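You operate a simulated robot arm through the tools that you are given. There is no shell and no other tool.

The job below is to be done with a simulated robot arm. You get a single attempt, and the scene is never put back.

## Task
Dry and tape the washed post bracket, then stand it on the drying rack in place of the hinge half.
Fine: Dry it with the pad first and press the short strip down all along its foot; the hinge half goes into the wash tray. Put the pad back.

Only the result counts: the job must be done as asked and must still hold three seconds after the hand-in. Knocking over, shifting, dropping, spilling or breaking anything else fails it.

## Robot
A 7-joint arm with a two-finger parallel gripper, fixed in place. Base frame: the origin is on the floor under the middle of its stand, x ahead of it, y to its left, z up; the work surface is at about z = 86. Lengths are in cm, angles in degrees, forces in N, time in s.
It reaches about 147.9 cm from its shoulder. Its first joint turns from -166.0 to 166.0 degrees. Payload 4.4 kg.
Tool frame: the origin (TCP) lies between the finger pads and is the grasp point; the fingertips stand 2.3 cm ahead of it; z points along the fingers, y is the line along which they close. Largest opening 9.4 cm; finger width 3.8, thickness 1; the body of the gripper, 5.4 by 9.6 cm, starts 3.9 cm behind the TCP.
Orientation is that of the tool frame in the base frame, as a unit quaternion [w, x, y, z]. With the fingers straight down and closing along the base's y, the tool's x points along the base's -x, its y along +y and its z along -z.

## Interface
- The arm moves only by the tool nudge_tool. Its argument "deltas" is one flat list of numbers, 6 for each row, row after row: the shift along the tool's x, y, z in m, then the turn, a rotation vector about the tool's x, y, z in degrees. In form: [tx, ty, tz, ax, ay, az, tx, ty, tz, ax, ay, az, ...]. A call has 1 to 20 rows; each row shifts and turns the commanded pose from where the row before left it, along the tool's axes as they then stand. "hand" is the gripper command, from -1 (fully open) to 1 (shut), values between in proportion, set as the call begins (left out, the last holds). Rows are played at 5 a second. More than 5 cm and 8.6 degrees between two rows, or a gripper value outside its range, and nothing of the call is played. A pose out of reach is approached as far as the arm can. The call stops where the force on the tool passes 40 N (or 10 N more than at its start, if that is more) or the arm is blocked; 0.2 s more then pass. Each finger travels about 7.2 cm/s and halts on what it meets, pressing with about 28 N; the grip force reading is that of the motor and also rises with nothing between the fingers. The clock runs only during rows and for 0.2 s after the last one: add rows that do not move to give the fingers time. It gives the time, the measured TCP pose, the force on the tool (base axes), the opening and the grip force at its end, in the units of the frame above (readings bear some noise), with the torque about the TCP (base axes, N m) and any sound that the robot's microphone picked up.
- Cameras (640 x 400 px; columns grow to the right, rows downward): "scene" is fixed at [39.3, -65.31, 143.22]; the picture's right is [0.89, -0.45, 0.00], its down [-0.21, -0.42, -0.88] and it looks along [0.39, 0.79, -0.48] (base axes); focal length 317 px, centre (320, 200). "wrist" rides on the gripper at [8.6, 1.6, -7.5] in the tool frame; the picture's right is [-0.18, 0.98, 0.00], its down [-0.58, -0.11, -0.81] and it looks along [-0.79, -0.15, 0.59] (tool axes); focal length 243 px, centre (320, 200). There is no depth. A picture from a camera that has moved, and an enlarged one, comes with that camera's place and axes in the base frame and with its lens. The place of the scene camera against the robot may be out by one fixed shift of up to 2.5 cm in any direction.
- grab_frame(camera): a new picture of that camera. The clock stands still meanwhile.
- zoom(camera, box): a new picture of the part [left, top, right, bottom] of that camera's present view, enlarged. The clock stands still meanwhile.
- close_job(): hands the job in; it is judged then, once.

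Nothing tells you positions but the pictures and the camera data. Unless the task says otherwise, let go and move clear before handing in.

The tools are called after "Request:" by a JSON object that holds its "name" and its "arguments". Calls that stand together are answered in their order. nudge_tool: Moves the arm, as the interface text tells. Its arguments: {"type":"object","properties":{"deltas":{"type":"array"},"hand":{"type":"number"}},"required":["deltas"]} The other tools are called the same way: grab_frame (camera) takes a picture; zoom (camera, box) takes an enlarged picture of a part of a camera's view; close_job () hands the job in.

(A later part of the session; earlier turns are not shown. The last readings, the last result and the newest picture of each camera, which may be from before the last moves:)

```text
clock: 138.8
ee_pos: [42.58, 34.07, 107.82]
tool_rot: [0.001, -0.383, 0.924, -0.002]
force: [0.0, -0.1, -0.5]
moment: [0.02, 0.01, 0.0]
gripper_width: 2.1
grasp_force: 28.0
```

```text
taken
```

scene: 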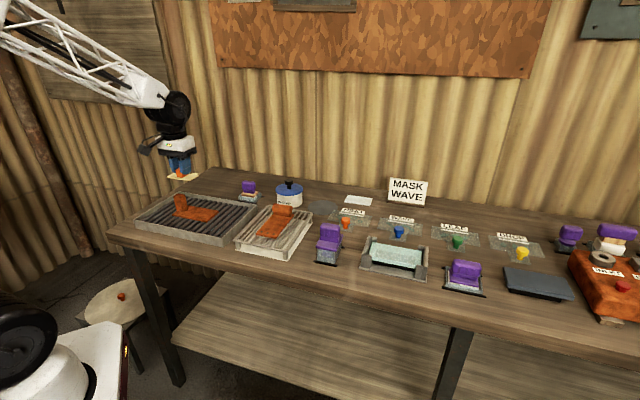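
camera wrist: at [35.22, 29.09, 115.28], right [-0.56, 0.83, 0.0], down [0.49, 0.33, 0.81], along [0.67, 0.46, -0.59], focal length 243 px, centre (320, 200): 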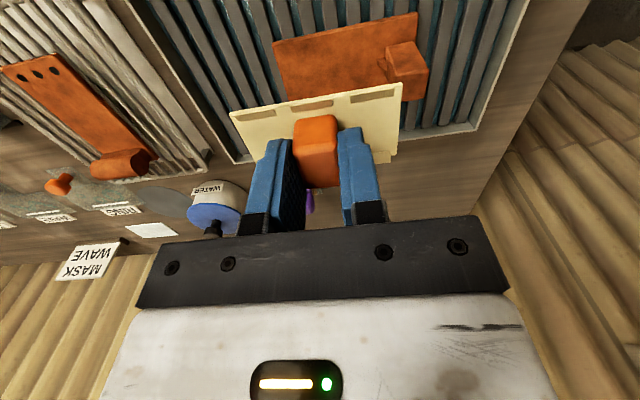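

Request:
{"name": "zoom", "arguments": {"camera": "wrist", "box": [250, 0, 450, 125]}}

```text
3.20 times, centred on (350, 62) of wrist
camera zoom: at [35.22, 29.09, 115.28], right [-0.56, 0.83, 0.0], down [0.49, 0.33, 0.81], along [0.67, 0.46, -0.59], focal length 776 px, centre (224, 640)
```

zoom: 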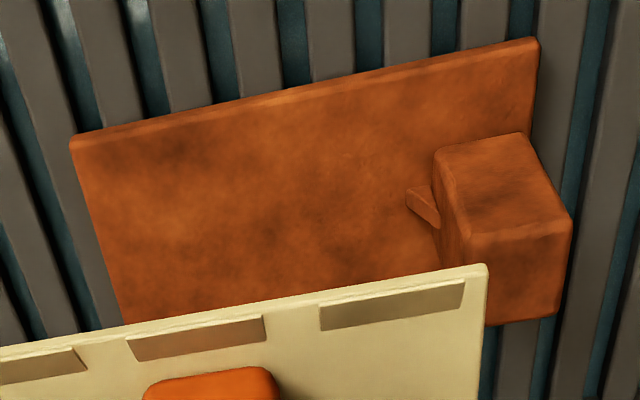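

Now I have a precise fix: the foot's free top spans about 9.8 cm between gusset and right end, centred 3.9 cm behind and 0.1 cm left of the tool. I'll move over it and come down.

Request:
{"name": "nudge_tool", "arguments": {"deltas": [-0.0195, 0.0005, 0.01, 0, 0, 0, -0.0195, 0.0005, 0.02, 0, 0, 0, 0, 0, 0.02, 0, 0, 0, 0, 0, 0.02, 0, 0, 0, 0, 0, 0.02, 0, 0, 0, 0, 0, 0.015, 0, 0, 0, 0, 0, 0.01, 0, 0, 0, 0, 0, 0, 0, 0, 0]}}

Request:
{"name": "grab_frame", "arguments": {"camera": "wrist"}}

Request:
{"name": "zoom", "arguments": {"camera": "scene", "box": [150, 160, 250, 240]}}

```text
clock: 140.7
ee_pos: [45.23, 36.83, 96.47]
tool_rot: [0.001, -0.382, 0.924, -0.001]
force: [-0.7, 0.1, -0.2]
moment: [0.02, -0.01, 0.01]
gripper_width: 2.09
grasp_force: 27.8
```

```text
taken
camera wrist: at [38.02, 31.9, 103.88], right [-0.56, 0.83, 0.0], down [0.49, 0.33, 0.81], along [0.67, 0.46, -0.59], focal length 243 px, centre (320, 200)
```

wrist: 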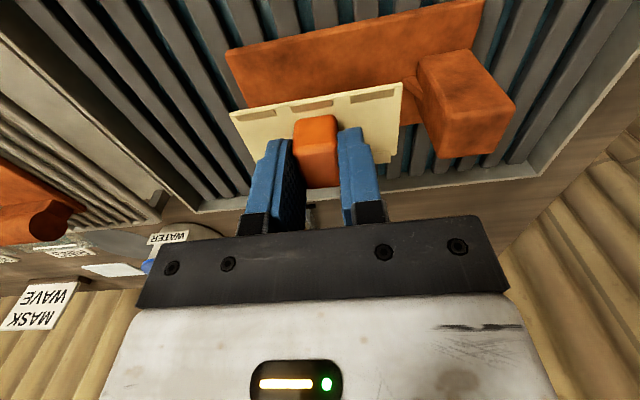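

```text
5.00 times, centred on (200, 200) of scene
camera zoom: at [39.3, -65.31, 143.22], right [0.89, -0.45, 0.0], down [-0.21, -0.42, -0.88], along [0.39, 0.79, -0.48], focal length 1584 px, centre (920, 200)
```

zoom: 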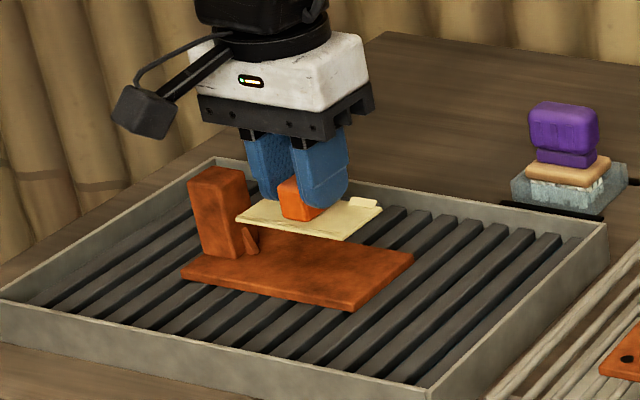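

Alignment is good (about 0.5 cm margin at the right end, gusset clear). Lower to contact in small steps.

Request:
{"name": "nudge_tool", "arguments": {"deltas": [0, 0, 0.01, 0, 0, 0, 0, 0, 0.01, 0, 0, 0, 0, 0, 0.005, 0, 0, 0, 0, 0, 0, 0, 0, 0]}}

Request:
{"name": "nudge_tool", "arguments": {"deltas": [0, 0, 0.003, 0, 0, 0, 0, 0, 0.002, 0, 0, 0]}}

Request:
{"name": "zoom", "arguments": {"camera": "scene", "box": [150, 160, 250, 240]}}

```text
clock: 141.7
ee_pos: [45.16, 36.83, 93.89]
tool_rot: [0.001, -0.383, 0.924, -0.001]
force: [0.2, -0.5, -1.2]
moment: [0.0, 0.02, 0.0]
gripper_width: 2.1
grasp_force: 28.1
```

```text
clock: 142.2
ee_pos: [45.28, 36.77, 93.35]
tool_rot: [0.001, -0.382, 0.924, -0.001]
force: [-0.9, -0.7, -1.3]
moment: [0.02, 0.03, 0.02]
gripper_width: 2.09
grasp_force: 28.0
```

```text
5.00 times, centred on (200, 200) of scene
camera zoom: at [39.3, -65.31, 143.22], right [0.89, -0.45, 0.0], down [-0.21, -0.42, -0.88], along [0.39, 0.79, -0.48], focal length 1584 px, centre (920, 200)
```

zoom: 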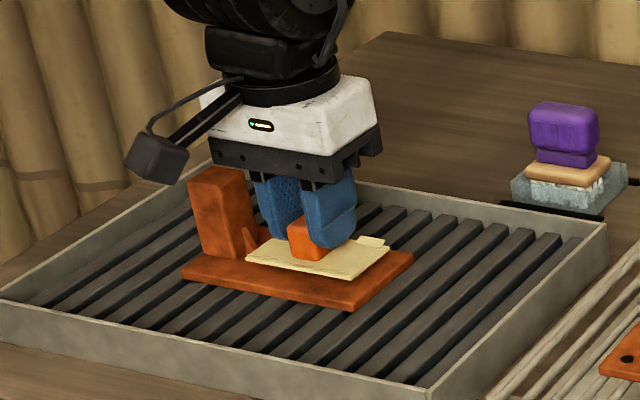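

Request:
{"name": "nudge_tool", "arguments": {"deltas": [0, 0, 0.001, 0, 0, 0, 0, 0, 0.001, 0, 0, 0]}}

Request:
{"name": "nudge_tool", "arguments": {"deltas": [0, 0, 0.001, 0, 0, 0, 0, 0, 0.0005, 0, 0, 0]}}

```text
clock: 142.8
ee_pos: [45.36, 36.67, 93.14]
tool_rot: [0.0, -0.383, 0.924, -0.001]
force: [0.0, -0.7, -0.4]
moment: [0.01, 0.0, -0.03]
gripper_width: 2.09
grasp_force: 28.3
```

```text
clock: 143.4
ee_pos: [45.2, 36.8, 92.96]
tool_rot: [0.0, -0.382, 0.924, -0.001]
force: [0.3, 0.3, -0.1]
moment: [0.03, 0.0, -0.02]
gripper_width: 2.1
grasp_force: 28.4
```

Request:
{"name": "nudge_tool", "arguments": {"deltas": [0, 0, 0.001, 0, 0, 0, 0, 0, 0.0005, 0, 0, 0]}}

Request:
{"name": "nudge_tool", "arguments": {"deltas": [0, 0, 0.001, 0, 0, 0, 0, 0, 0.0005, 0, 0, 0]}}

Request:
{"name": "zoom", "arguments": {"camera": "scene", "box": [160, 180, 230, 235]}}

```text
clock: 144.1
ee_pos: [45.28, 36.85, 92.84]
tool_rot: [0.0, -0.383, 0.924, -0.001]
force: [0.4, 0.1, 0.8]
moment: [0.03, 0.01, -0.01]
gripper_width: 2.11
grasp_force: 28.5
```

```text
clock: 144.7
ee_pos: [45.31, 36.89, 92.75]
tool_rot: [0.0, -0.383, 0.924, -0.001]
force: [0.2, -0.4, -0.2]
moment: [-0.02, 0.0, 0.0]
gripper_width: 2.08
grasp_force: 27.6
```

```text
7.27 times, centred on (195, 208) of scene
camera zoom: at [39.3, -65.31, 143.22], right [0.89, -0.45, 0.0], down [-0.21, -0.42, -0.88], along [0.39, 0.79, -0.48], focal length 2304 px, centre (1229, 146)
```

zoom: 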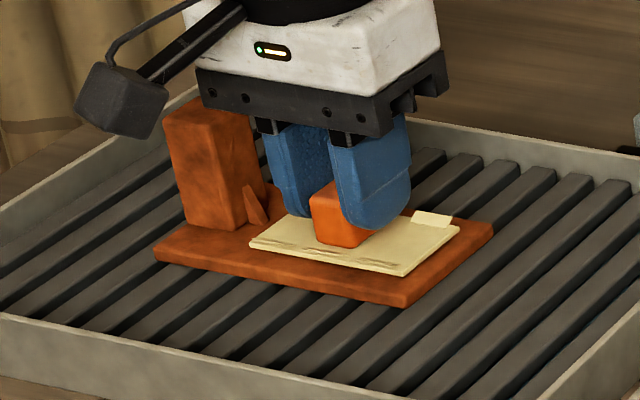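

Request:
{"name": "nudge_tool", "arguments": {"deltas": [0, 0, 0.001, 0, 0, 0, 0, 0, 0.0005, 0, 0, 0]}}

Request:
{"name": "nudge_tool", "arguments": {"deltas": [0, 0, 0.001, 0, 0, 0, 0, 0, 0.0005, 0, 0, 0]}}

```text
clock: 145.2
ee_pos: [45.24, 36.8, 92.45]
tool_rot: [0.0, -0.383, 0.924, -0.001]
force: [0.5, -1.2, -0.7]
moment: [0.01, -0.03, 0.01]
gripper_width: 2.11
grasp_force: 27.5
```

```text
clock: 145.8
ee_pos: [45.26, 36.73, 92.51]
tool_rot: [0.001, -0.383, 0.924, -0.001]
force: [-15.5, -5.1, 34.5]
moment: [-0.38, 0.52, -0.08]
gripper_width: 2.08
grasp_force: 28.2
```

Contact made with a firm press. I'll ease slightly, look, then release the tab.

Request:
{"name": "nudge_tool", "arguments": {"deltas": [0, 0, -0.0003, 0, 0, 0, 0, 0, 0, 0, 0, 0, 0, 0, 0, 0, 0, 0]}}

Request:
{"name": "zoom", "arguments": {"camera": "scene", "box": [160, 180, 230, 235]}}

Request:
{"name": "grab_frame", "arguments": {"camera": "wrist"}}

```text
clock: 146.7
ee_pos: [45.34, 36.67, 92.49]
tool_rot: [0.001, -0.383, 0.924, -0.001]
force: [-7.1, 15.9, 29.7]
moment: [0.4, 0.13, -0.03]
gripper_width: 2.09
grasp_force: 28.3
```

```text
7.27 times, centred on (195, 208) of scene
camera zoom: at [39.3, -65.31, 143.22], right [0.89, -0.45, 0.0], down [-0.21, -0.42, -0.88], along [0.39, 0.79, -0.48], focal length 2304 px, centre (1229, 146)
```

zoom: 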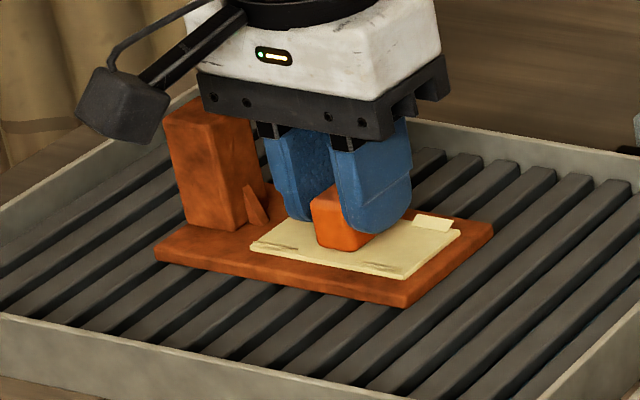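

```text
taken
camera wrist: at [38.0, 31.84, 99.91], right [-0.56, 0.83, 0.0], down [0.49, 0.33, 0.81], along [0.67, 0.46, -0.59], focal length 243 px, centre (320, 200)
```

wrist: 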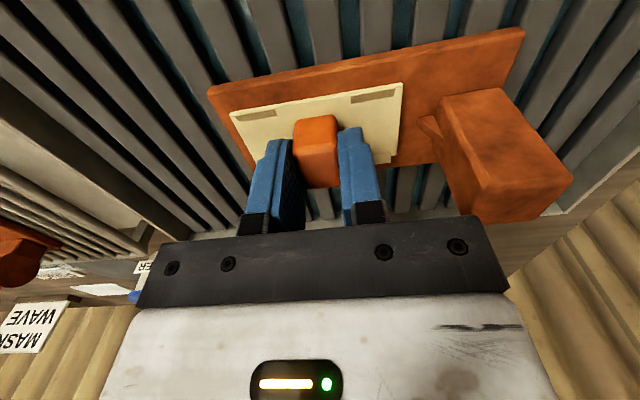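

Pressing on the tab flattened the middle pair of flaps; the left and right pairs still stand up. I'll release the tab, open so the fingertips straddle it above the two end sections, and press both down at once.

Request:
{"name": "nudge_tool", "arguments": {"deltas": [0, 0, 0, 0, 0, 0, 0, 0, 0, 0, 0, 0, 0, 0, 0, 0, 0, 0, 0, 0, 0, 0, 0, 0], "hand": -0.04}}

Request:
{"name": "zoom", "arguments": {"camera": "scene", "box": [160, 180, 230, 235]}}

Request:
{"name": "grab_frame", "arguments": {"camera": "wrist"}}

```text
clock: 147.7
ee_pos: [45.2, 36.69, 92.4]
tool_rot: [0.001, -0.383, 0.924, -0.001]
force: [-0.2, -0.6, -0.2]
moment: [0.02, 0.0, -0.02]
gripper_width: 4.89
grasp_force: 0.1
```

```text
7.27 times, centred on (195, 208) of scene
camera zoom: at [39.3, -65.31, 143.22], right [0.89, -0.45, 0.0], down [-0.21, -0.42, -0.88], along [0.39, 0.79, -0.48], focal length 2304 px, centre (1229, 146)
```

zoom: 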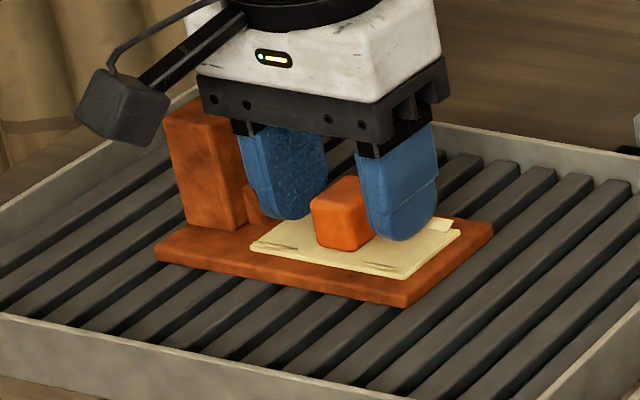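

```text
taken
camera wrist: at [37.98, 31.79, 99.84], right [-0.56, 0.83, 0.0], down [0.49, 0.33, 0.81], along [0.67, 0.45, -0.59], focal length 243 px, centre (320, 200)
```

wrist: 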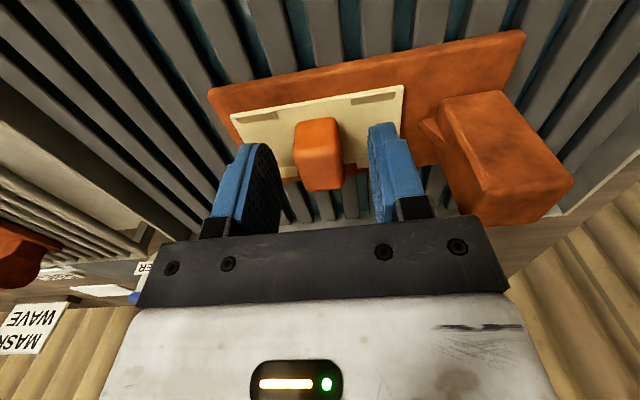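

Request:
{"name": "nudge_tool", "arguments": {"deltas": [0, 0, 0.003, 0, 0, 0, 0, 0, 0.002, 0, 0, 0, 0, 0, 0, 0, 0, 0]}}

Request:
{"name": "nudge_tool", "arguments": {"deltas": [0, 0, 0.001, 0, 0, 0, 0, 0, 0.001, 0, 0, 0]}}

Request:
{"name": "nudge_tool", "arguments": {"deltas": [0, 0, 0.001, 0, 0, 0, 0, 0, 0.0005, 0, 0, 0]}}

Request:
{"name": "zoom", "arguments": {"camera": "scene", "box": [160, 180, 230, 235]}}

```text
clock: 148.4
ee_pos: [45.33, 36.74, 91.86]
tool_rot: [0.0, -0.382, 0.924, -0.001]
force: [0.5, -0.4, -0.3]
moment: [0.0, 0.0, 0.05]
gripper_width: 4.88
grasp_force: 0.0
```

```text
clock: 149.1
ee_pos: [45.32, 36.79, 91.77]
tool_rot: [0.0, -0.383, 0.924, -0.001]
force: [0.4, 0.1, -0.4]
moment: [-0.04, 0.03, -0.03]
gripper_width: 4.91
grasp_force: 0.0
```

```text
clock: 149.7
ee_pos: [45.27, 36.77, 91.65]
tool_rot: [0.001, -0.382, 0.924, -0.001]
force: [-2.4, -13.6, 21.9]
moment: [-0.29, 0.16, 0.07]
gripper_width: 4.89
grasp_force: 0.1
```

```text
7.27 times, centred on (195, 208) of scene
camera zoom: at [39.3, -65.31, 143.22], right [0.89, -0.45, 0.0], down [-0.21, -0.42, -0.88], along [0.39, 0.79, -0.48], focal length 2304 px, centre (1229, 146)
```

zoom: 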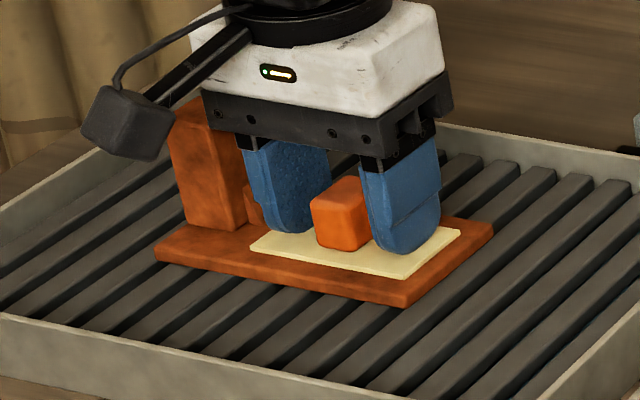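

Both end sections are now flat. I'll hold the press a moment, then rise and check all along the strip.

Request:
{"name": "nudge_tool", "arguments": {"deltas": [0, 0, 0, 0, 0, 0, 0, 0, 0, 0, 0, 0, 0, 0, -0.002, 0, 0, 0, 0, 0, -0.01, 0, 0, 0, 0, 0, -0.02, 0, 0, 0, 0, 0, -0.03, 0, 0, 0, 0.02, 0, -0.04, 0, 0, 0, 0.02, 0, -0.03, 0, 0, 0, 0, 0, 0, 0, 0, 0]}}

Request:
{"name": "grab_frame", "arguments": {"camera": "wrist"}}

Request:
{"name": "zoom", "arguments": {"camera": "wrist", "box": [230, 0, 430, 125]}}

Request:
{"name": "zoom", "arguments": {"camera": "scene", "box": [160, 180, 230, 235]}}

```text
clock: 151.7
ee_pos: [42.27, 34.34, 104.67]
tool_rot: [0.0, -0.382, 0.924, -0.001]
force: [0.4, 0.0, -0.5]
moment: [-0.01, 0.0, -0.03]
gripper_width: 4.87
grasp_force: 0.0
```

```text
taken
camera wrist: at [35.03, 29.45, 112.21], right [-0.56, 0.83, 0.0], down [0.49, 0.33, 0.81], along [0.67, 0.46, -0.59], focal length 243 px, centre (320, 200)
```

wrist: 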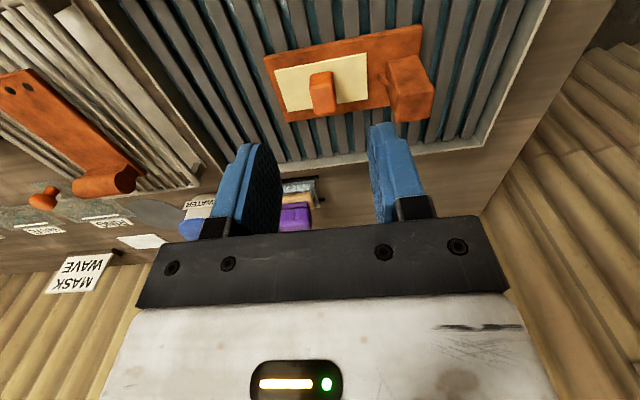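

```text
3.20 times, centred on (330, 62) of wrist
camera zoom: at [35.03, 29.45, 112.21], right [-0.56, 0.83, 0.0], down [0.49, 0.33, 0.81], along [0.67, 0.46, -0.59], focal length 776 px, centre (288, 640)
```

zoom: 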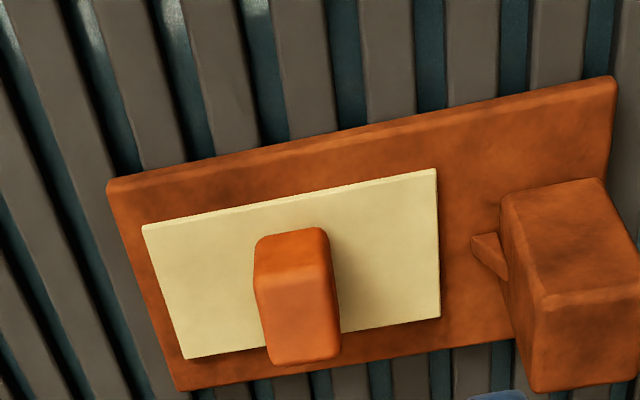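

```text
7.27 times, centred on (195, 208) of scene
camera zoom: at [39.3, -65.31, 143.22], right [0.89, -0.45, 0.0], down [-0.21, -0.42, -0.88], along [0.39, 0.79, -0.48], focal length 2304 px, centre (1229, 146)
```

zoom: 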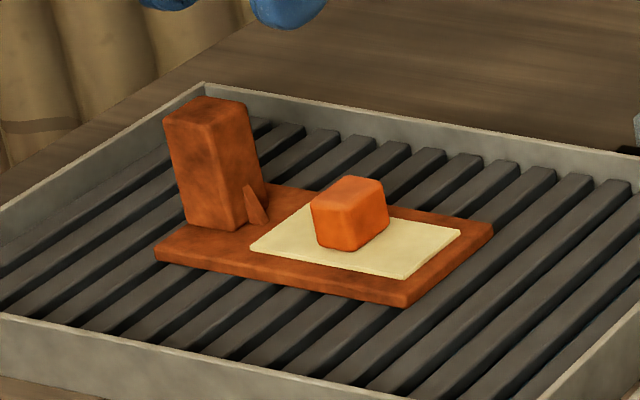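

The tape lies flat all along the foot. Next is the hinge half: I'll turn the fingers to close across its knuckle and move above it.

Request:
{"name": "nudge_tool", "arguments": {"deltas": [0, 0, -0.03, 0, 0, 8.2, 0, 0, -0.02, 0, 0, 8.2, 0, 0, 0, 0, 0, 8.2, 0, 0, 0, 0, 0, 8.2, 0, 0, 0, 0, 0, 8.2, 0, 0, 0, 0, 0, 8.2, 0, 0, 0, 0, 0, 8.2, 0, 0, 0, 0, 0, 8.2, 0, 0, 0, 0, 0, 8.2, 0, 0, 0, 0, 0, 8.2, 0, 0, 0, 0, 0, 8.0], "hand": -0.2}}

Request:
{"name": "zoom", "arguments": {"camera": "scene", "box": [245, 195, 315, 250]}}

```text
clock: 154.1
ee_pos: [42.35, 34.0, 109.74]
tool_rot: [0.001, 0.384, 0.923, -0.001]
force: [0.1, -0.5, 0.3]
moment: [-0.05, -0.01, -0.03]
gripper_width: 5.62
grasp_force: 0.0
```

```text
7.27 times, centred on (280, 222) of scene
camera zoom: at [39.3, -65.31, 143.22], right [0.89, -0.45, 0.0], down [-0.21, -0.42, -0.88], along [0.39, 0.79, -0.48], focal length 2304 px, centre (611, 36)
```

zoom: 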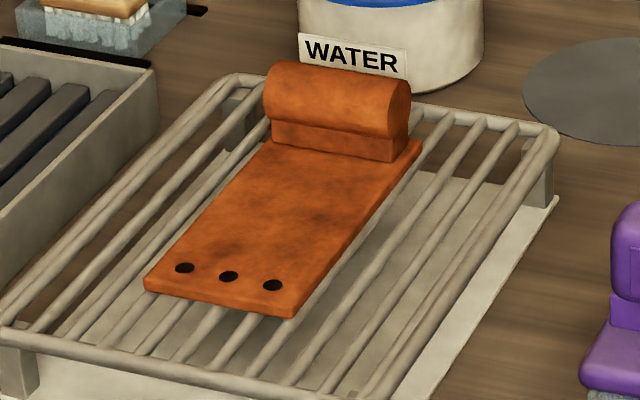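

Request:
{"name": "nudge_tool", "arguments": {"deltas": [-0.0413, 0.0137, 0, 0, 0, 0, -0.0413, 0.0137, 0, 0, 0, 0, -0.0413, 0.0137, 0, 0, 0, 0, -0.0413, 0.0137, 0, 0, 0, 0, -0.0413, 0.0137, 0, 0, 0, 0, -0.0413, 0.0137, 0, 0, 0, 0, -0.0413, 0.0137, 0, 0, 0, 0, 0, 0, 0.03, 0, 0, 0, 0, 0, 0, 0, 0, 0]}}

Request:
{"name": "grab_frame", "arguments": {"camera": "wrist"}}

Request:
{"name": "zoom", "arguments": {"camera": "wrist", "box": [210, 0, 410, 125]}}

```text
clock: 156.1
ee_pos: [69.72, 20.51, 106.63]
tool_rot: [0.0, 0.382, 0.924, -0.001]
force: [0.7, 0.5, -0.5]
moment: [0.0, -0.01, -0.02]
gripper_width: 5.68
grasp_force: 0.0
```

```text
taken
camera wrist: at [64.8, 27.87, 114.09], right [0.83, 0.56, 0.0], down [0.33, -0.49, 0.81], along [0.46, -0.67, -0.59], focal length 243 px, centre (320, 200)
```

wrist: 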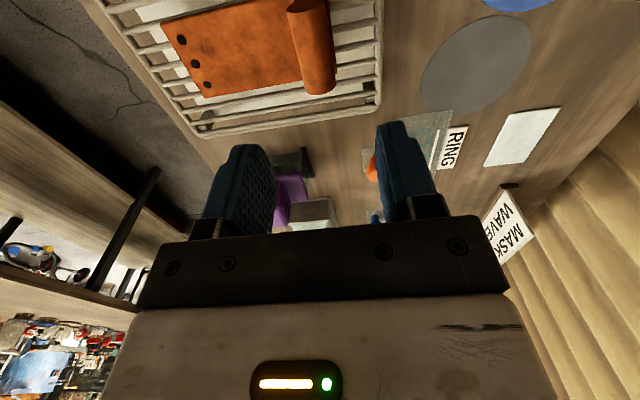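

```text
3.20 times, centred on (310, 62) of wrist
camera zoom: at [64.8, 27.87, 114.09], right [0.83, 0.56, 0.0], down [0.33, -0.49, 0.81], along [0.46, -0.67, -0.59], focal length 776 px, centre (352, 640)
```

zoom: 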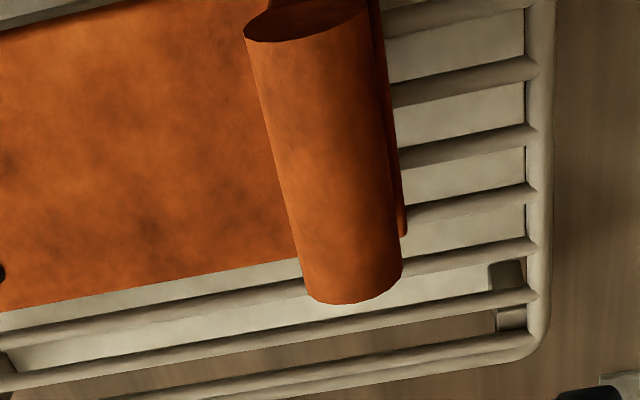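

Request:
{"name": "nudge_tool", "arguments": {"deltas": [-0.005, -0.0055, 0.03, 0, 0, 0, 0, 0, 0.04, 0, 0, 0, 0, 0, 0.03, 0, 0, 0, 0, 0, 0, 0, 0, 0]}}

Request:
{"name": "grab_frame", "arguments": {"camera": "wrist"}}

Request:
{"name": "zoom", "arguments": {"camera": "scene", "box": [235, 170, 325, 250]}}

```text
clock: 157.1
ee_pos: [69.71, 19.65, 96.59]
tool_rot: [0.0, 0.382, 0.924, 0.0]
force: [-0.2, -0.1, -0.1]
moment: [0.01, -0.04, 0.0]
gripper_width: 5.65
grasp_force: 0.1
```

```text
taken
camera wrist: at [64.87, 26.81, 104.05], right [0.83, 0.56, 0.0], down [0.33, -0.49, 0.81], along [0.46, -0.67, -0.59], focal length 243 px, centre (320, 200)
```

wrist: 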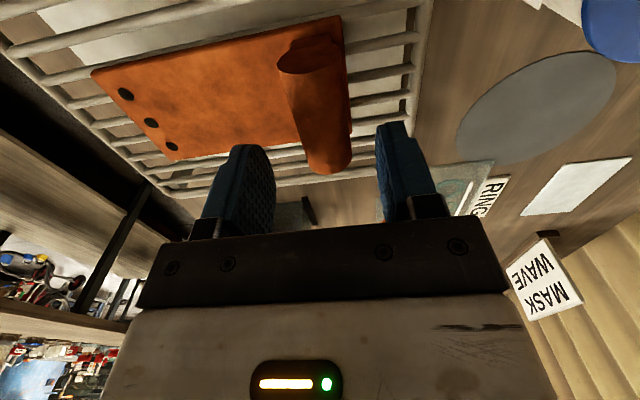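

```text
5.00 times, centred on (280, 210) of scene
camera zoom: at [39.3, -65.31, 143.22], right [0.89, -0.45, 0.0], down [-0.21, -0.42, -0.88], along [0.39, 0.79, -0.48], focal length 1584 px, centre (520, 150)
```

zoom: 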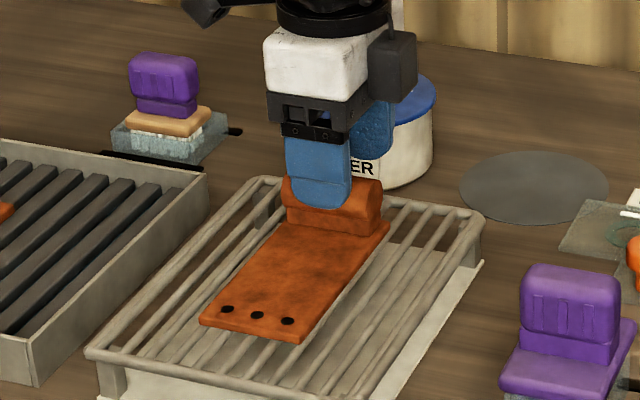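

Request:
{"name": "nudge_tool", "arguments": {"deltas": [-0.002, 0.0015, 0.015, 0, 0, 0, 0, 0, 0.015, 0, 0, 0, 0, 0, 0.007, 0, 0, 0, 0, 0, 0, 0, 0, 0]}}

Request:
{"name": "zoom", "arguments": {"camera": "scene", "box": [245, 185, 315, 240]}}

Request:
{"name": "grab_frame", "arguments": {"camera": "wrist"}}

```text
clock: 158.1
ee_pos: [69.93, 19.39, 92.98]
tool_rot: [0.001, 0.383, 0.924, 0.0]
force: [-3.4, 1.5, 15.4]
moment: [-0.08, 0.6, -0.11]
gripper_width: 5.65
grasp_force: 0.6
```

```text
7.27 times, centred on (280, 212) of scene
camera zoom: at [39.3, -65.31, 143.22], right [0.89, -0.45, 0.0], down [-0.21, -0.42, -0.88], along [0.39, 0.79, -0.48], focal length 2304 px, centre (611, 109)
```

zoom: 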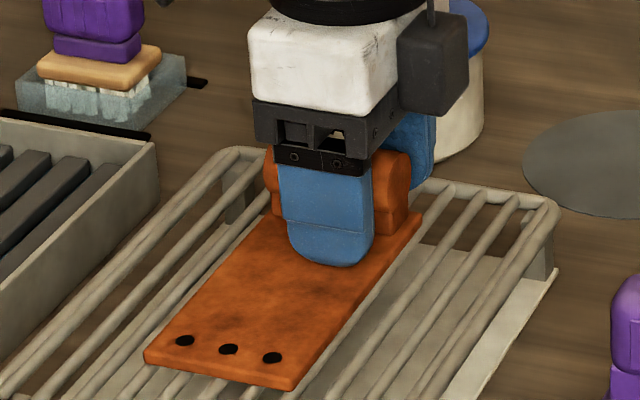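

```text
taken
camera wrist: at [65.04, 26.75, 100.44], right [0.83, 0.56, 0.0], down [0.33, -0.49, 0.81], along [0.46, -0.67, -0.59], focal length 243 px, centre (320, 200)
```

wrist: 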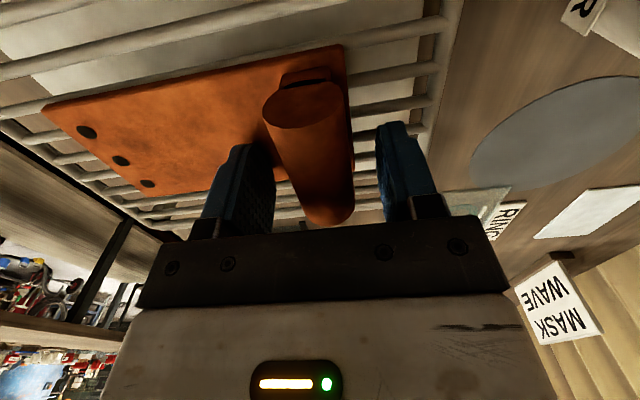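

The fingertips just touched the plate; I'll back off 3 mm and close on the knuckle.

Request:
{"name": "nudge_tool", "arguments": {"deltas": [0, 0, -0.003, 0, 0, 0, 0, 0, 0, 0, 0, 0]}}

Request:
{"name": "nudge_tool", "arguments": {"deltas": [0, 0, 0, 0, 0, 0, 0, 0, 0, 0, 0, 0, 0, 0, 0, 0, 0, 0, 0, 0, 0, 0, 0, 0, 0, 0, 0, 0, 0, 0, 0, 0, 0, 0, 0, 0], "hand": 1}}

Request:
{"name": "zoom", "arguments": {"camera": "scene", "box": [245, 185, 315, 240]}}

Request:
{"name": "grab_frame", "arguments": {"camera": "wrist"}}

```text
clock: 158.7
ee_pos: [69.91, 19.31, 93.12]
tool_rot: [0.0, 0.383, 0.924, 0.0]
force: [0.3, 0.0, -0.7]
moment: [-0.02, 0.01, 0.01]
gripper_width: 5.65
grasp_force: 0.1
```

```text
clock: 160.1
ee_pos: [69.9, 19.39, 93.26]
tool_rot: [0.001, 0.384, 0.924, 0.0]
force: [-1.5, -1.1, 1.8]
moment: [0.0, 0.0, 0.0]
gripper_width: 2.77
grasp_force: 27.8
```

```text
7.27 times, centred on (280, 212) of scene
camera zoom: at [39.3, -65.31, 143.22], right [0.89, -0.45, 0.0], down [-0.21, -0.42, -0.88], along [0.39, 0.79, -0.48], focal length 2304 px, centre (611, 109)
```

zoom: 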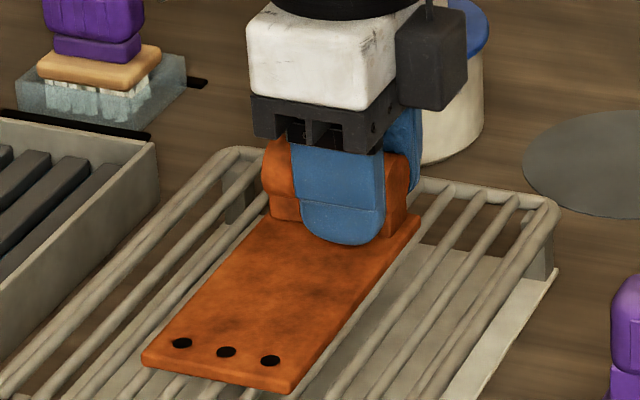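

```text
taken
camera wrist: at [64.98, 26.76, 100.7], right [0.83, 0.56, 0.0], down [0.33, -0.49, 0.81], along [0.46, -0.67, -0.59], focal length 243 px, centre (320, 200)
```

wrist: 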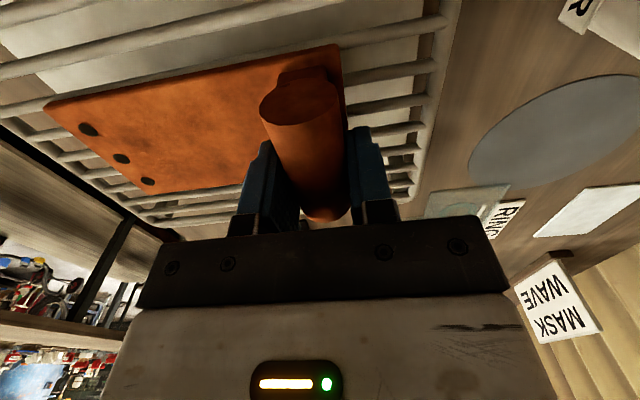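

Knuckle gripped (2.77 cm). Lift very slowly and watch.

Request:
{"name": "nudge_tool", "arguments": {"deltas": [0, 0, -0.002, 0, 0, 0, 0, 0, -0.002, 0, 0, 0, 0, 0, -0.002, 0, 0, 0, 0, 0, -0.002, 0, 0, 0, 0, 0, -0.002, 0, 0, 0]}}

Request:
{"name": "zoom", "arguments": {"camera": "scene", "box": [245, 185, 315, 240]}}

```text
clock: 161.2
ee_pos: [69.82, 19.55, 94.45]
tool_rot: [0.001, 0.383, 0.924, -0.001]
force: [0.3, 0.4, -5.3]
moment: [0.07, -0.21, 0.01]
gripper_width: 2.75
grasp_force: 28.4
```

```text
7.27 times, centred on (280, 212) of scene
camera zoom: at [39.3, -65.31, 143.22], right [0.89, -0.45, 0.0], down [-0.21, -0.42, -0.88], along [0.39, 0.79, -0.48], focal length 2304 px, centre (611, 109)
```

zoom: 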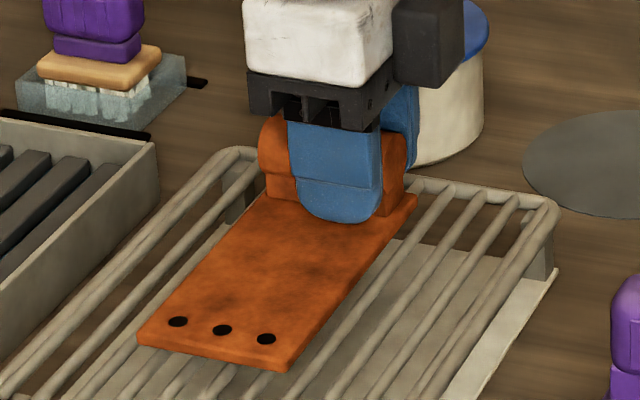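

It lifts almost level (about 0.5 kg). Continue gently upward.

Request:
{"name": "nudge_tool", "arguments": {"deltas": [0, 0, -0.003, 0, 0, 0, 0, 0, -0.005, 0, 0, 0, 0, 0, -0.008, 0, 0, 0, 0, 0, -0.01, 0, 0, 0, 0, 0, -0.01, 0, 0, 0, 0, 0, -0.01, 0, 0, 0, 0, 0, -0.01, 0, 0, 0, 0, 0, -0.01, 0, 0, 0, 0, 0, -0.01, 0, 0, 0, 0, 0, -0.008, 0, 0, 0, 0, 0, -0.005, 0, 0, 0, 0, 0, 0, 0, 0, 0]}}

Request:
{"name": "zoom", "arguments": {"camera": "scene", "box": [215, 150, 325, 250]}}

Request:
{"name": "grab_frame", "arguments": {"camera": "wrist"}}

```text
clock: 163.8
ee_pos: [69.85, 19.59, 103.24]
tool_rot: [0.001, 0.382, 0.924, 0.0]
force: [0.6, 0.2, -5.8]
moment: [0.08, -0.18, -0.02]
gripper_width: 2.75
grasp_force: 28.1
```

```text
4.00 times, centred on (270, 200) of scene
camera zoom: at [39.3, -65.31, 143.22], right [0.89, -0.45, 0.0], down [-0.21, -0.42, -0.88], along [0.39, 0.79, -0.48], focal length 1267 px, centre (520, 200)
```

zoom: 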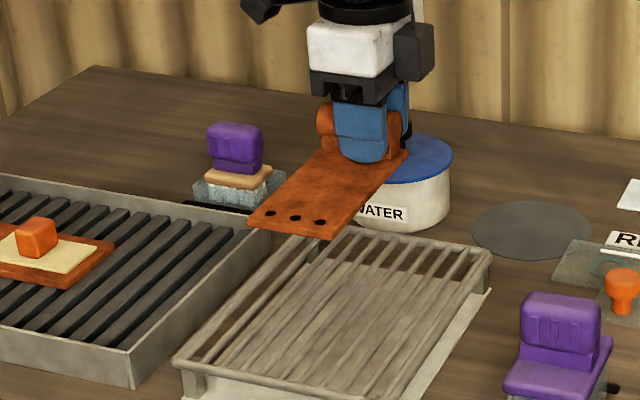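

```text
taken
camera wrist: at [64.86, 26.9, 110.67], right [0.83, 0.56, 0.0], down [0.33, -0.49, 0.81], along [0.46, -0.67, -0.59], focal length 243 px, centre (320, 200)
```

wrist: 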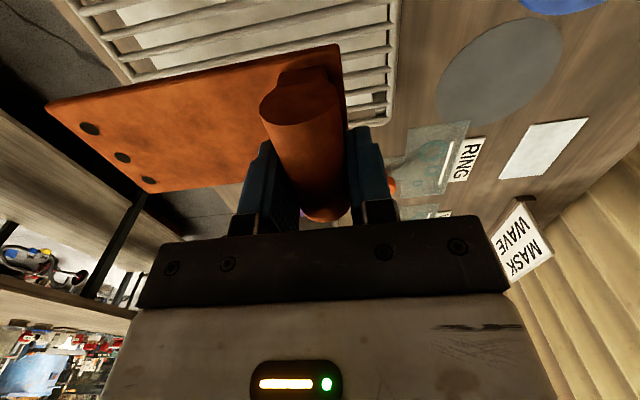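

The hinge half is held level, clear of the rack. I'll move it left over the free right part of the wash tray.

Request:
{"name": "nudge_tool", "arguments": {"deltas": [0.01, 0, 0, 0, 0, 0, 0.02, 0.001, 0, 0, 0, 0, 0.025, 0.0015, 0, 0, 0, 0, 0.025, 0.0015, 0, 0, 0, 0, 0.025, 0.0015, 0, 0, 0, 0, 0.025, 0.001, 0, 0, 0, 0, 0.025, 0.001, 0, 0, 0, 0, 0.02, 0, 0, 0, 0, 0, 0.01, 0, 0, 0, 0, 0, 0.005, 0, 0, 0, 0, 0, 0, 0, 0, 0, 0, 0]}}

Request:
{"name": "grab_frame", "arguments": {"camera": "wrist"}}

Request:
{"name": "zoom", "arguments": {"camera": "scene", "box": [130, 140, 290, 260]}}

```text
clock: 166.2
ee_pos: [57.0, 33.51, 103.27]
tool_rot: [0.001, 0.383, 0.924, 0.0]
force: [0.0, -0.2, -5.3]
moment: [0.1, -0.17, -0.03]
gripper_width: 2.72
grasp_force: 27.8
```

```text
taken
camera wrist: at [52.03, 40.84, 110.76], right [0.83, 0.56, 0.0], down [0.33, -0.49, 0.81], along [0.46, -0.67, -0.59], focal length 243 px, centre (320, 200)
```

wrist: 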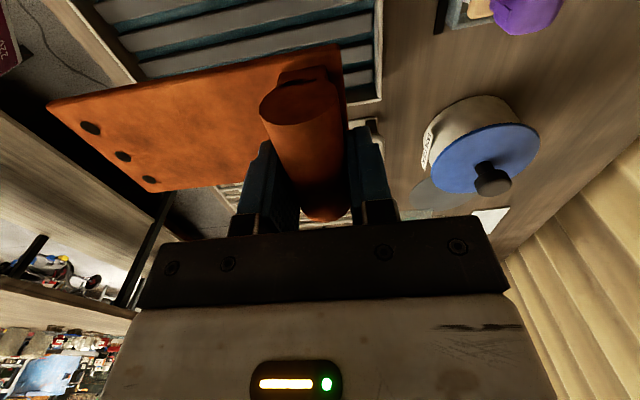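

```text
3.33 times, centred on (210, 200) of scene
camera zoom: at [39.3, -65.31, 143.22], right [0.89, -0.45, 0.0], down [-0.21, -0.42, -0.88], along [0.39, 0.79, -0.48], focal length 1056 px, centre (687, 200)
```

zoom: 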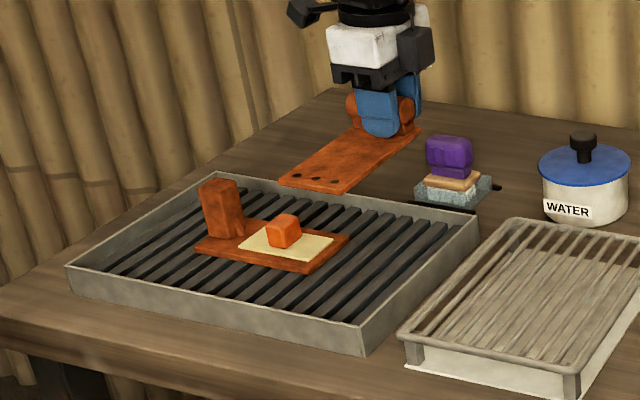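

Request:
{"name": "nudge_tool", "arguments": {"deltas": [0, 0, 0.005, 0, 0, 0, 0, 0, 0.01, 0, 0, 0, 0, 0, 0.01, 0, 0, 0, 0, 0, 0.01, 0, 0, 0, 0, 0, 0.01, 0, 0, 0, 0, 0, 0.01, 0, 0, 0, 0, 0, 0.01, 0, 0, 0, 0, 0, 0.01, 0, 0, 0, 0, 0, 0.008, 0, 0, 0, 0, 0, 0.005, 0, 0, 0, 0, 0, 0, 0, 0, 0]}}

Request:
{"name": "zoom", "arguments": {"camera": "scene", "box": [160, 160, 260, 240]}}

Request:
{"name": "grab_frame", "arguments": {"camera": "wrist"}}

```text
clock: 168.7
ee_pos: [57.15, 33.6, 94.37]
tool_rot: [0.001, 0.383, 0.924, 0.0]
force: [0.3, 0.6, -6.5]
moment: [0.04, -0.18, -0.02]
gripper_width: 2.75
grasp_force: 27.5
```

```text
5.00 times, centred on (210, 200) of scene
camera zoom: at [39.3, -65.31, 143.22], right [0.89, -0.45, 0.0], down [-0.21, -0.42, -0.88], along [0.39, 0.79, -0.48], focal length 1584 px, centre (870, 200)
```

zoom: 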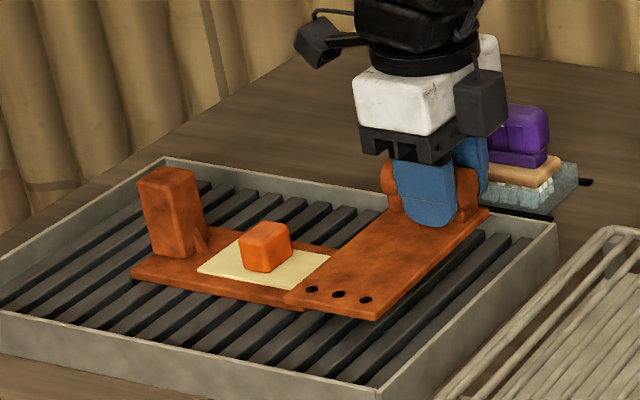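

```text
taken
camera wrist: at [52.07, 40.83, 101.78], right [0.83, 0.56, 0.0], down [0.33, -0.49, 0.81], along [0.46, -0.67, -0.59], focal length 243 px, centre (320, 200)
```

wrist: 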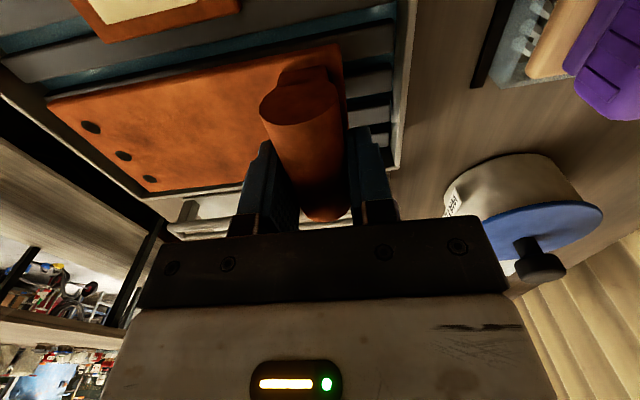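

The gap to the bracket is about 1.2 cm; I'll shift 4 mm right to balance it, then set the hinge half down slowly.

Request:
{"name": "nudge_tool", "arguments": {"deltas": [-0.004, 0, 0.004, 0, 0, 0, 0, 0, 0.006, 0, 0, 0, 0, 0, 0.005, 0, 0, 0, 0, 0, 0, 0, 0, 0]}}

Request:
{"name": "nudge_tool", "arguments": {"deltas": [0, 0, 0.003, 0, 0, 0, 0, 0, 0.002, 0, 0, 0]}}

Request:
{"name": "zoom", "arguments": {"camera": "scene", "box": [160, 160, 260, 240]}}

```text
clock: 169.7
ee_pos: [57.2, 33.32, 92.72]
tool_rot: [0.001, 0.383, 0.924, -0.001]
force: [-0.8, -0.3, -4.2]
moment: [0.05, -0.13, 0.01]
gripper_width: 2.77
grasp_force: 28.4
```

```text
clock: 170.2
ee_pos: [57.25, 33.24, 92.46]
tool_rot: [0.001, 0.383, 0.924, 0.0]
force: [-0.3, -0.1, -5.7]
moment: [0.08, -0.16, -0.01]
gripper_width: 2.75
grasp_force: 27.9
```

```text
5.00 times, centred on (210, 200) of scene
camera zoom: at [39.3, -65.31, 143.22], right [0.89, -0.45, 0.0], down [-0.21, -0.42, -0.88], along [0.39, 0.79, -0.48], focal length 1584 px, centre (870, 200)
```

zoom: 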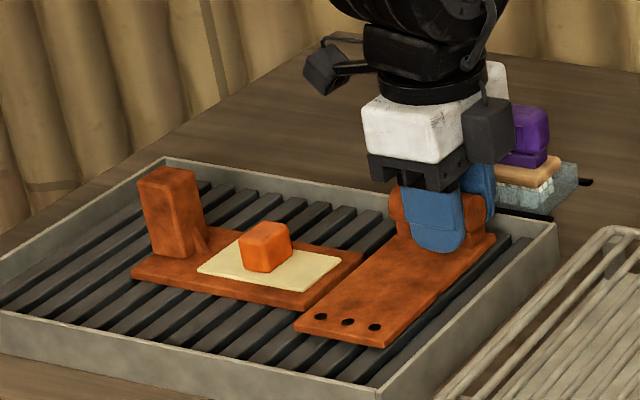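

Request:
{"name": "nudge_tool", "arguments": {"deltas": [0, 0, 0.002, 0, 0, 0, 0, 0, 0.002, 0, 0, 0]}}

Request:
{"name": "nudge_tool", "arguments": {"deltas": [0, 0, 0.001, 0, 0, 0, 0, 0, 0.001, 0, 0, 0]}}

Request:
{"name": "nudge_tool", "arguments": {"deltas": [0, 0, 0.001, 0, 0, 0, 0, 0, 0.001, 0, 0, 0]}}

```text
clock: 170.8
ee_pos: [57.12, 33.22, 92.06]
tool_rot: [0.001, 0.383, 0.924, 0.0]
force: [-0.4, 0.0, -5.1]
moment: [0.08, -0.17, -0.01]
gripper_width: 2.74
grasp_force: 28.0
```

```text
clock: 171.4
ee_pos: [57.14, 33.26, 91.79]
tool_rot: [0.0, 0.383, 0.924, 0.0]
force: [-0.4, -0.3, -5.2]
moment: [0.08, -0.17, -0.02]
gripper_width: 2.74
grasp_force: 28.0
```

```text
clock: 172.1
ee_pos: [57.18, 33.22, 91.69]
tool_rot: [0.0, 0.383, 0.924, 0.0]
force: [-1.5, 1.6, -3.3]
moment: [-0.07, 0.29, -0.23]
gripper_width: 2.77
grasp_force: 27.6
```

Request:
{"name": "nudge_tool", "arguments": {"deltas": [0, 0, 0.0007, 0, 0, 0, 0, 0, 0.0005, 0, 0, 0]}}

Request:
{"name": "zoom", "arguments": {"camera": "scene", "box": [160, 160, 260, 240]}}

Request:
{"name": "grab_frame", "arguments": {"camera": "wrist"}}

```text
clock: 172.7
ee_pos: [57.35, 33.2, 91.48]
tool_rot: [0.001, 0.383, 0.924, -0.001]
force: [-0.4, -1.5, -4.3]
moment: [-0.01, 0.0, 0.07]
gripper_width: 2.75
grasp_force: 28.0
```

```text
5.00 times, centred on (210, 200) of scene
camera zoom: at [39.3, -65.31, 143.22], right [0.89, -0.45, 0.0], down [-0.21, -0.42, -0.88], along [0.39, 0.79, -0.48], focal length 1584 px, centre (870, 200)
```

zoom: 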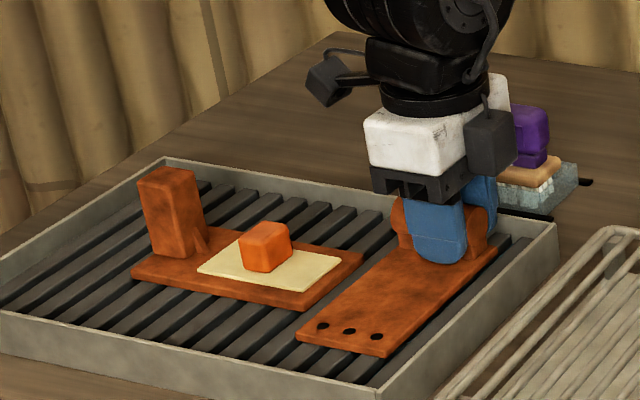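

```text
taken
camera wrist: at [52.3, 40.55, 98.95], right [0.83, 0.56, 0.0], down [0.33, -0.49, 0.81], along [0.46, -0.67, -0.59], focal length 243 px, centre (320, 200)
```

wrist: 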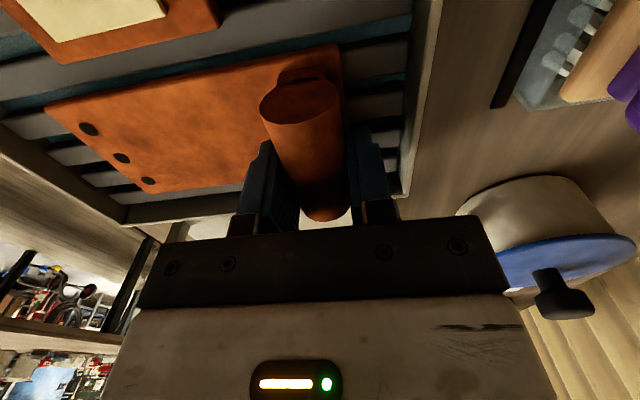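

Request:
{"name": "nudge_tool", "arguments": {"deltas": [0, 0, 0.001, 0, 0, 0, 0, 0, 0.0005, 0, 0, 0]}}

Request:
{"name": "nudge_tool", "arguments": {"deltas": [0, 0, 0.001, 0, 0, 0, 0, 0, 0.0005, 0, 0, 0]}}

```text
clock: 173.2
ee_pos: [57.41, 33.26, 91.52]
tool_rot: [0.0, 0.383, 0.924, 0.001]
force: [-11.0, -14.2, 20.6]
moment: [-0.12, 0.08, 0.04]
gripper_width: 2.78
grasp_force: 27.7
```

```text
clock: 173.8
ee_pos: [57.19, 33.2, 91.25]
tool_rot: [0.002, 0.383, 0.924, 0.0]
force: [-0.1, -6.1, 15.7]
moment: [0.0, 0.0, 0.02]
gripper_width: 2.76
grasp_force: 27.3
```

It rests on the bars. I'll relieve the push, open the fingers and rise.

Request:
{"name": "nudge_tool", "arguments": {"deltas": [0, 0, -0.0008, 0, 0, 0, 0, 0, 0, 0, 0, 0]}}

Request:
{"name": "nudge_tool", "arguments": {"deltas": [0, 0, 0, 0, 0, 0, 0, 0, 0, 0, 0, 0, 0, 0, 0, 0, 0, 0, 0, 0, 0, 0, 0, 0], "hand": -0.1}}

Request:
{"name": "nudge_tool", "arguments": {"deltas": [0, 0, -0.005, 0, 0, 0, 0, 0, -0.01, 0, 0, 0, 0, 0, -0.02, 0, 0, 0, 0, 0, -0.04, 0, 0, 0, 0, 0, -0.04, 0, 0, 0, 0, 0, -0.04, 0, 0, 0, 0, 0, -0.03, 0, 0, 0, 0, 0, 0, 0, 0, 0]}}

Request:
{"name": "zoom", "arguments": {"camera": "scene", "box": [130, 140, 290, 260]}}

Request:
{"name": "grab_frame", "arguments": {"camera": "wrist"}}

```text
clock: 174.4
ee_pos: [57.12, 33.32, 91.33]
tool_rot: [0.001, 0.382, 0.924, 0.0]
force: [6.1, 3.4, 1.6]
moment: [-0.14, -0.28, 0.15]
gripper_width: 2.77
grasp_force: 27.6
```

```text
clock: 175.4
ee_pos: [57.21, 33.2, 91.23]
tool_rot: [0.001, 0.383, 0.924, -0.001]
force: [0.3, 0.0, -0.4]
moment: [0.01, 0.0, 0.0]
gripper_width: 5.19
grasp_force: 0.0
```

```text
clock: 177.2
ee_pos: [56.96, 33.03, 109.77]
tool_rot: [0.001, 0.382, 0.924, 0.0]
force: [-0.5, -0.3, -0.6]
moment: [-0.01, 0.01, 0.03]
gripper_width: 5.16
grasp_force: 0.0
```

```text
3.33 times, centred on (210, 200) of scene
camera zoom: at [39.3, -65.31, 143.22], right [0.89, -0.45, 0.0], down [-0.21, -0.42, -0.88], along [0.39, 0.79, -0.48], focal length 1056 px, centre (687, 200)
```

zoom: 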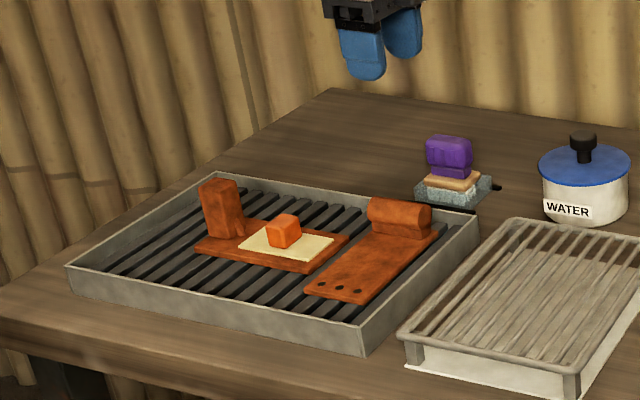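

```text
taken
camera wrist: at [52.15, 40.45, 117.2], right [0.83, 0.56, 0.0], down [0.33, -0.49, 0.81], along [0.46, -0.67, -0.59], focal length 243 px, centre (320, 200)
```

wrist: 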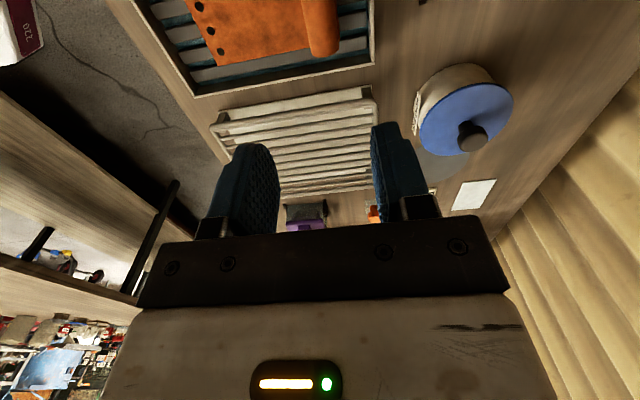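

The hinge half now lies in the wash tray beside the bracket, clear of it. Now the bracket: I'll turn the fingers to close along the bench's length on the post and move above it.

Request:
{"name": "nudge_tool", "arguments": {"deltas": [0, 0, 0, 0, 0, -8.2, 0, 0, 0, 0, 0, -8.2, 0, 0, 0, 0, 0, -8.2, 0, 0, 0, 0, 0, -8.2, 0, 0, 0, 0, 0, -8.2, 0, 0, 0, 0, 0, -8.2, 0, 0, 0, 0, 0, -8.2, 0, 0, 0, 0, 0, -8.2, 0, 0, 0, 0, 0, -8.2, 0, 0, 0, 0, 0, -8.2, 0, 0, 0, 0, 0, -8.0, 0.0139, 0.0454, 0, 0, 0, 0, 0.0139, 0.0454, 0, 0, 0, 0, 0.0139, 0.0454, 0, 0, 0, 0, 0.0139, 0.0454, 0, 0, 0, 0, 0, 0, 0, 0, 0, 0]}}

Request:
{"name": "grab_frame", "arguments": {"camera": "wrist"}}

Request:
{"name": "zoom", "arguments": {"camera": "wrist", "box": [220, 0, 420, 125]}}

```text
clock: 180.7
ee_pos: [40.11, 42.33, 109.78]
tool_rot: [0.0, -0.382, 0.924, -0.001]
force: [-0.3, 1.2, -0.1]
moment: [-0.03, -0.01, 0.02]
gripper_width: 5.17
grasp_force: 0.1
```

```text
taken
camera wrist: at [32.87, 37.43, 117.15], right [-0.56, 0.83, 0.0], down [0.49, 0.33, 0.81], along [0.67, 0.46, -0.59], focal length 243 px, centre (320, 200)
```

wrist: 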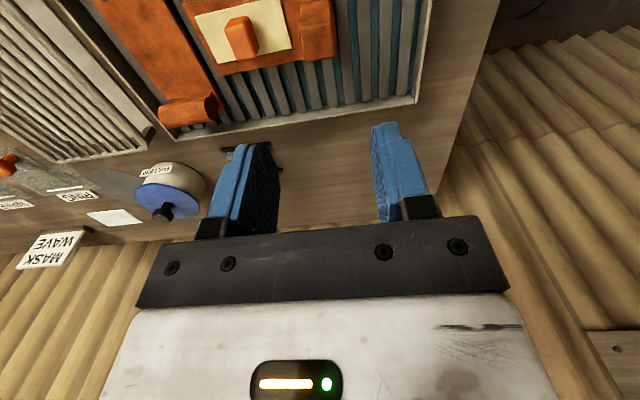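

```text
3.20 times, centred on (320, 62) of wrist
camera zoom: at [32.87, 37.43, 117.15], right [-0.56, 0.83, 0.0], down [0.49, 0.33, 0.81], along [0.67, 0.46, -0.59], focal length 776 px, centre (320, 640)
```

zoom: 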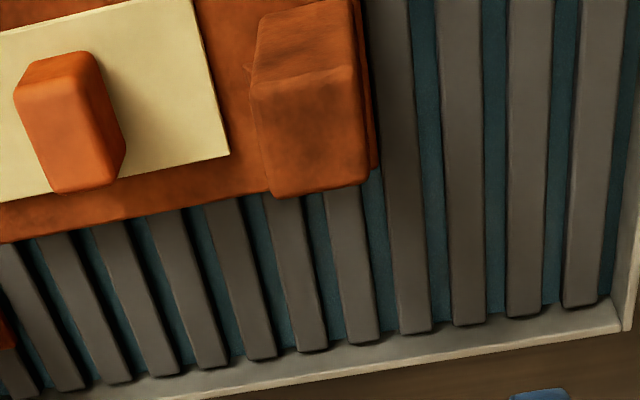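

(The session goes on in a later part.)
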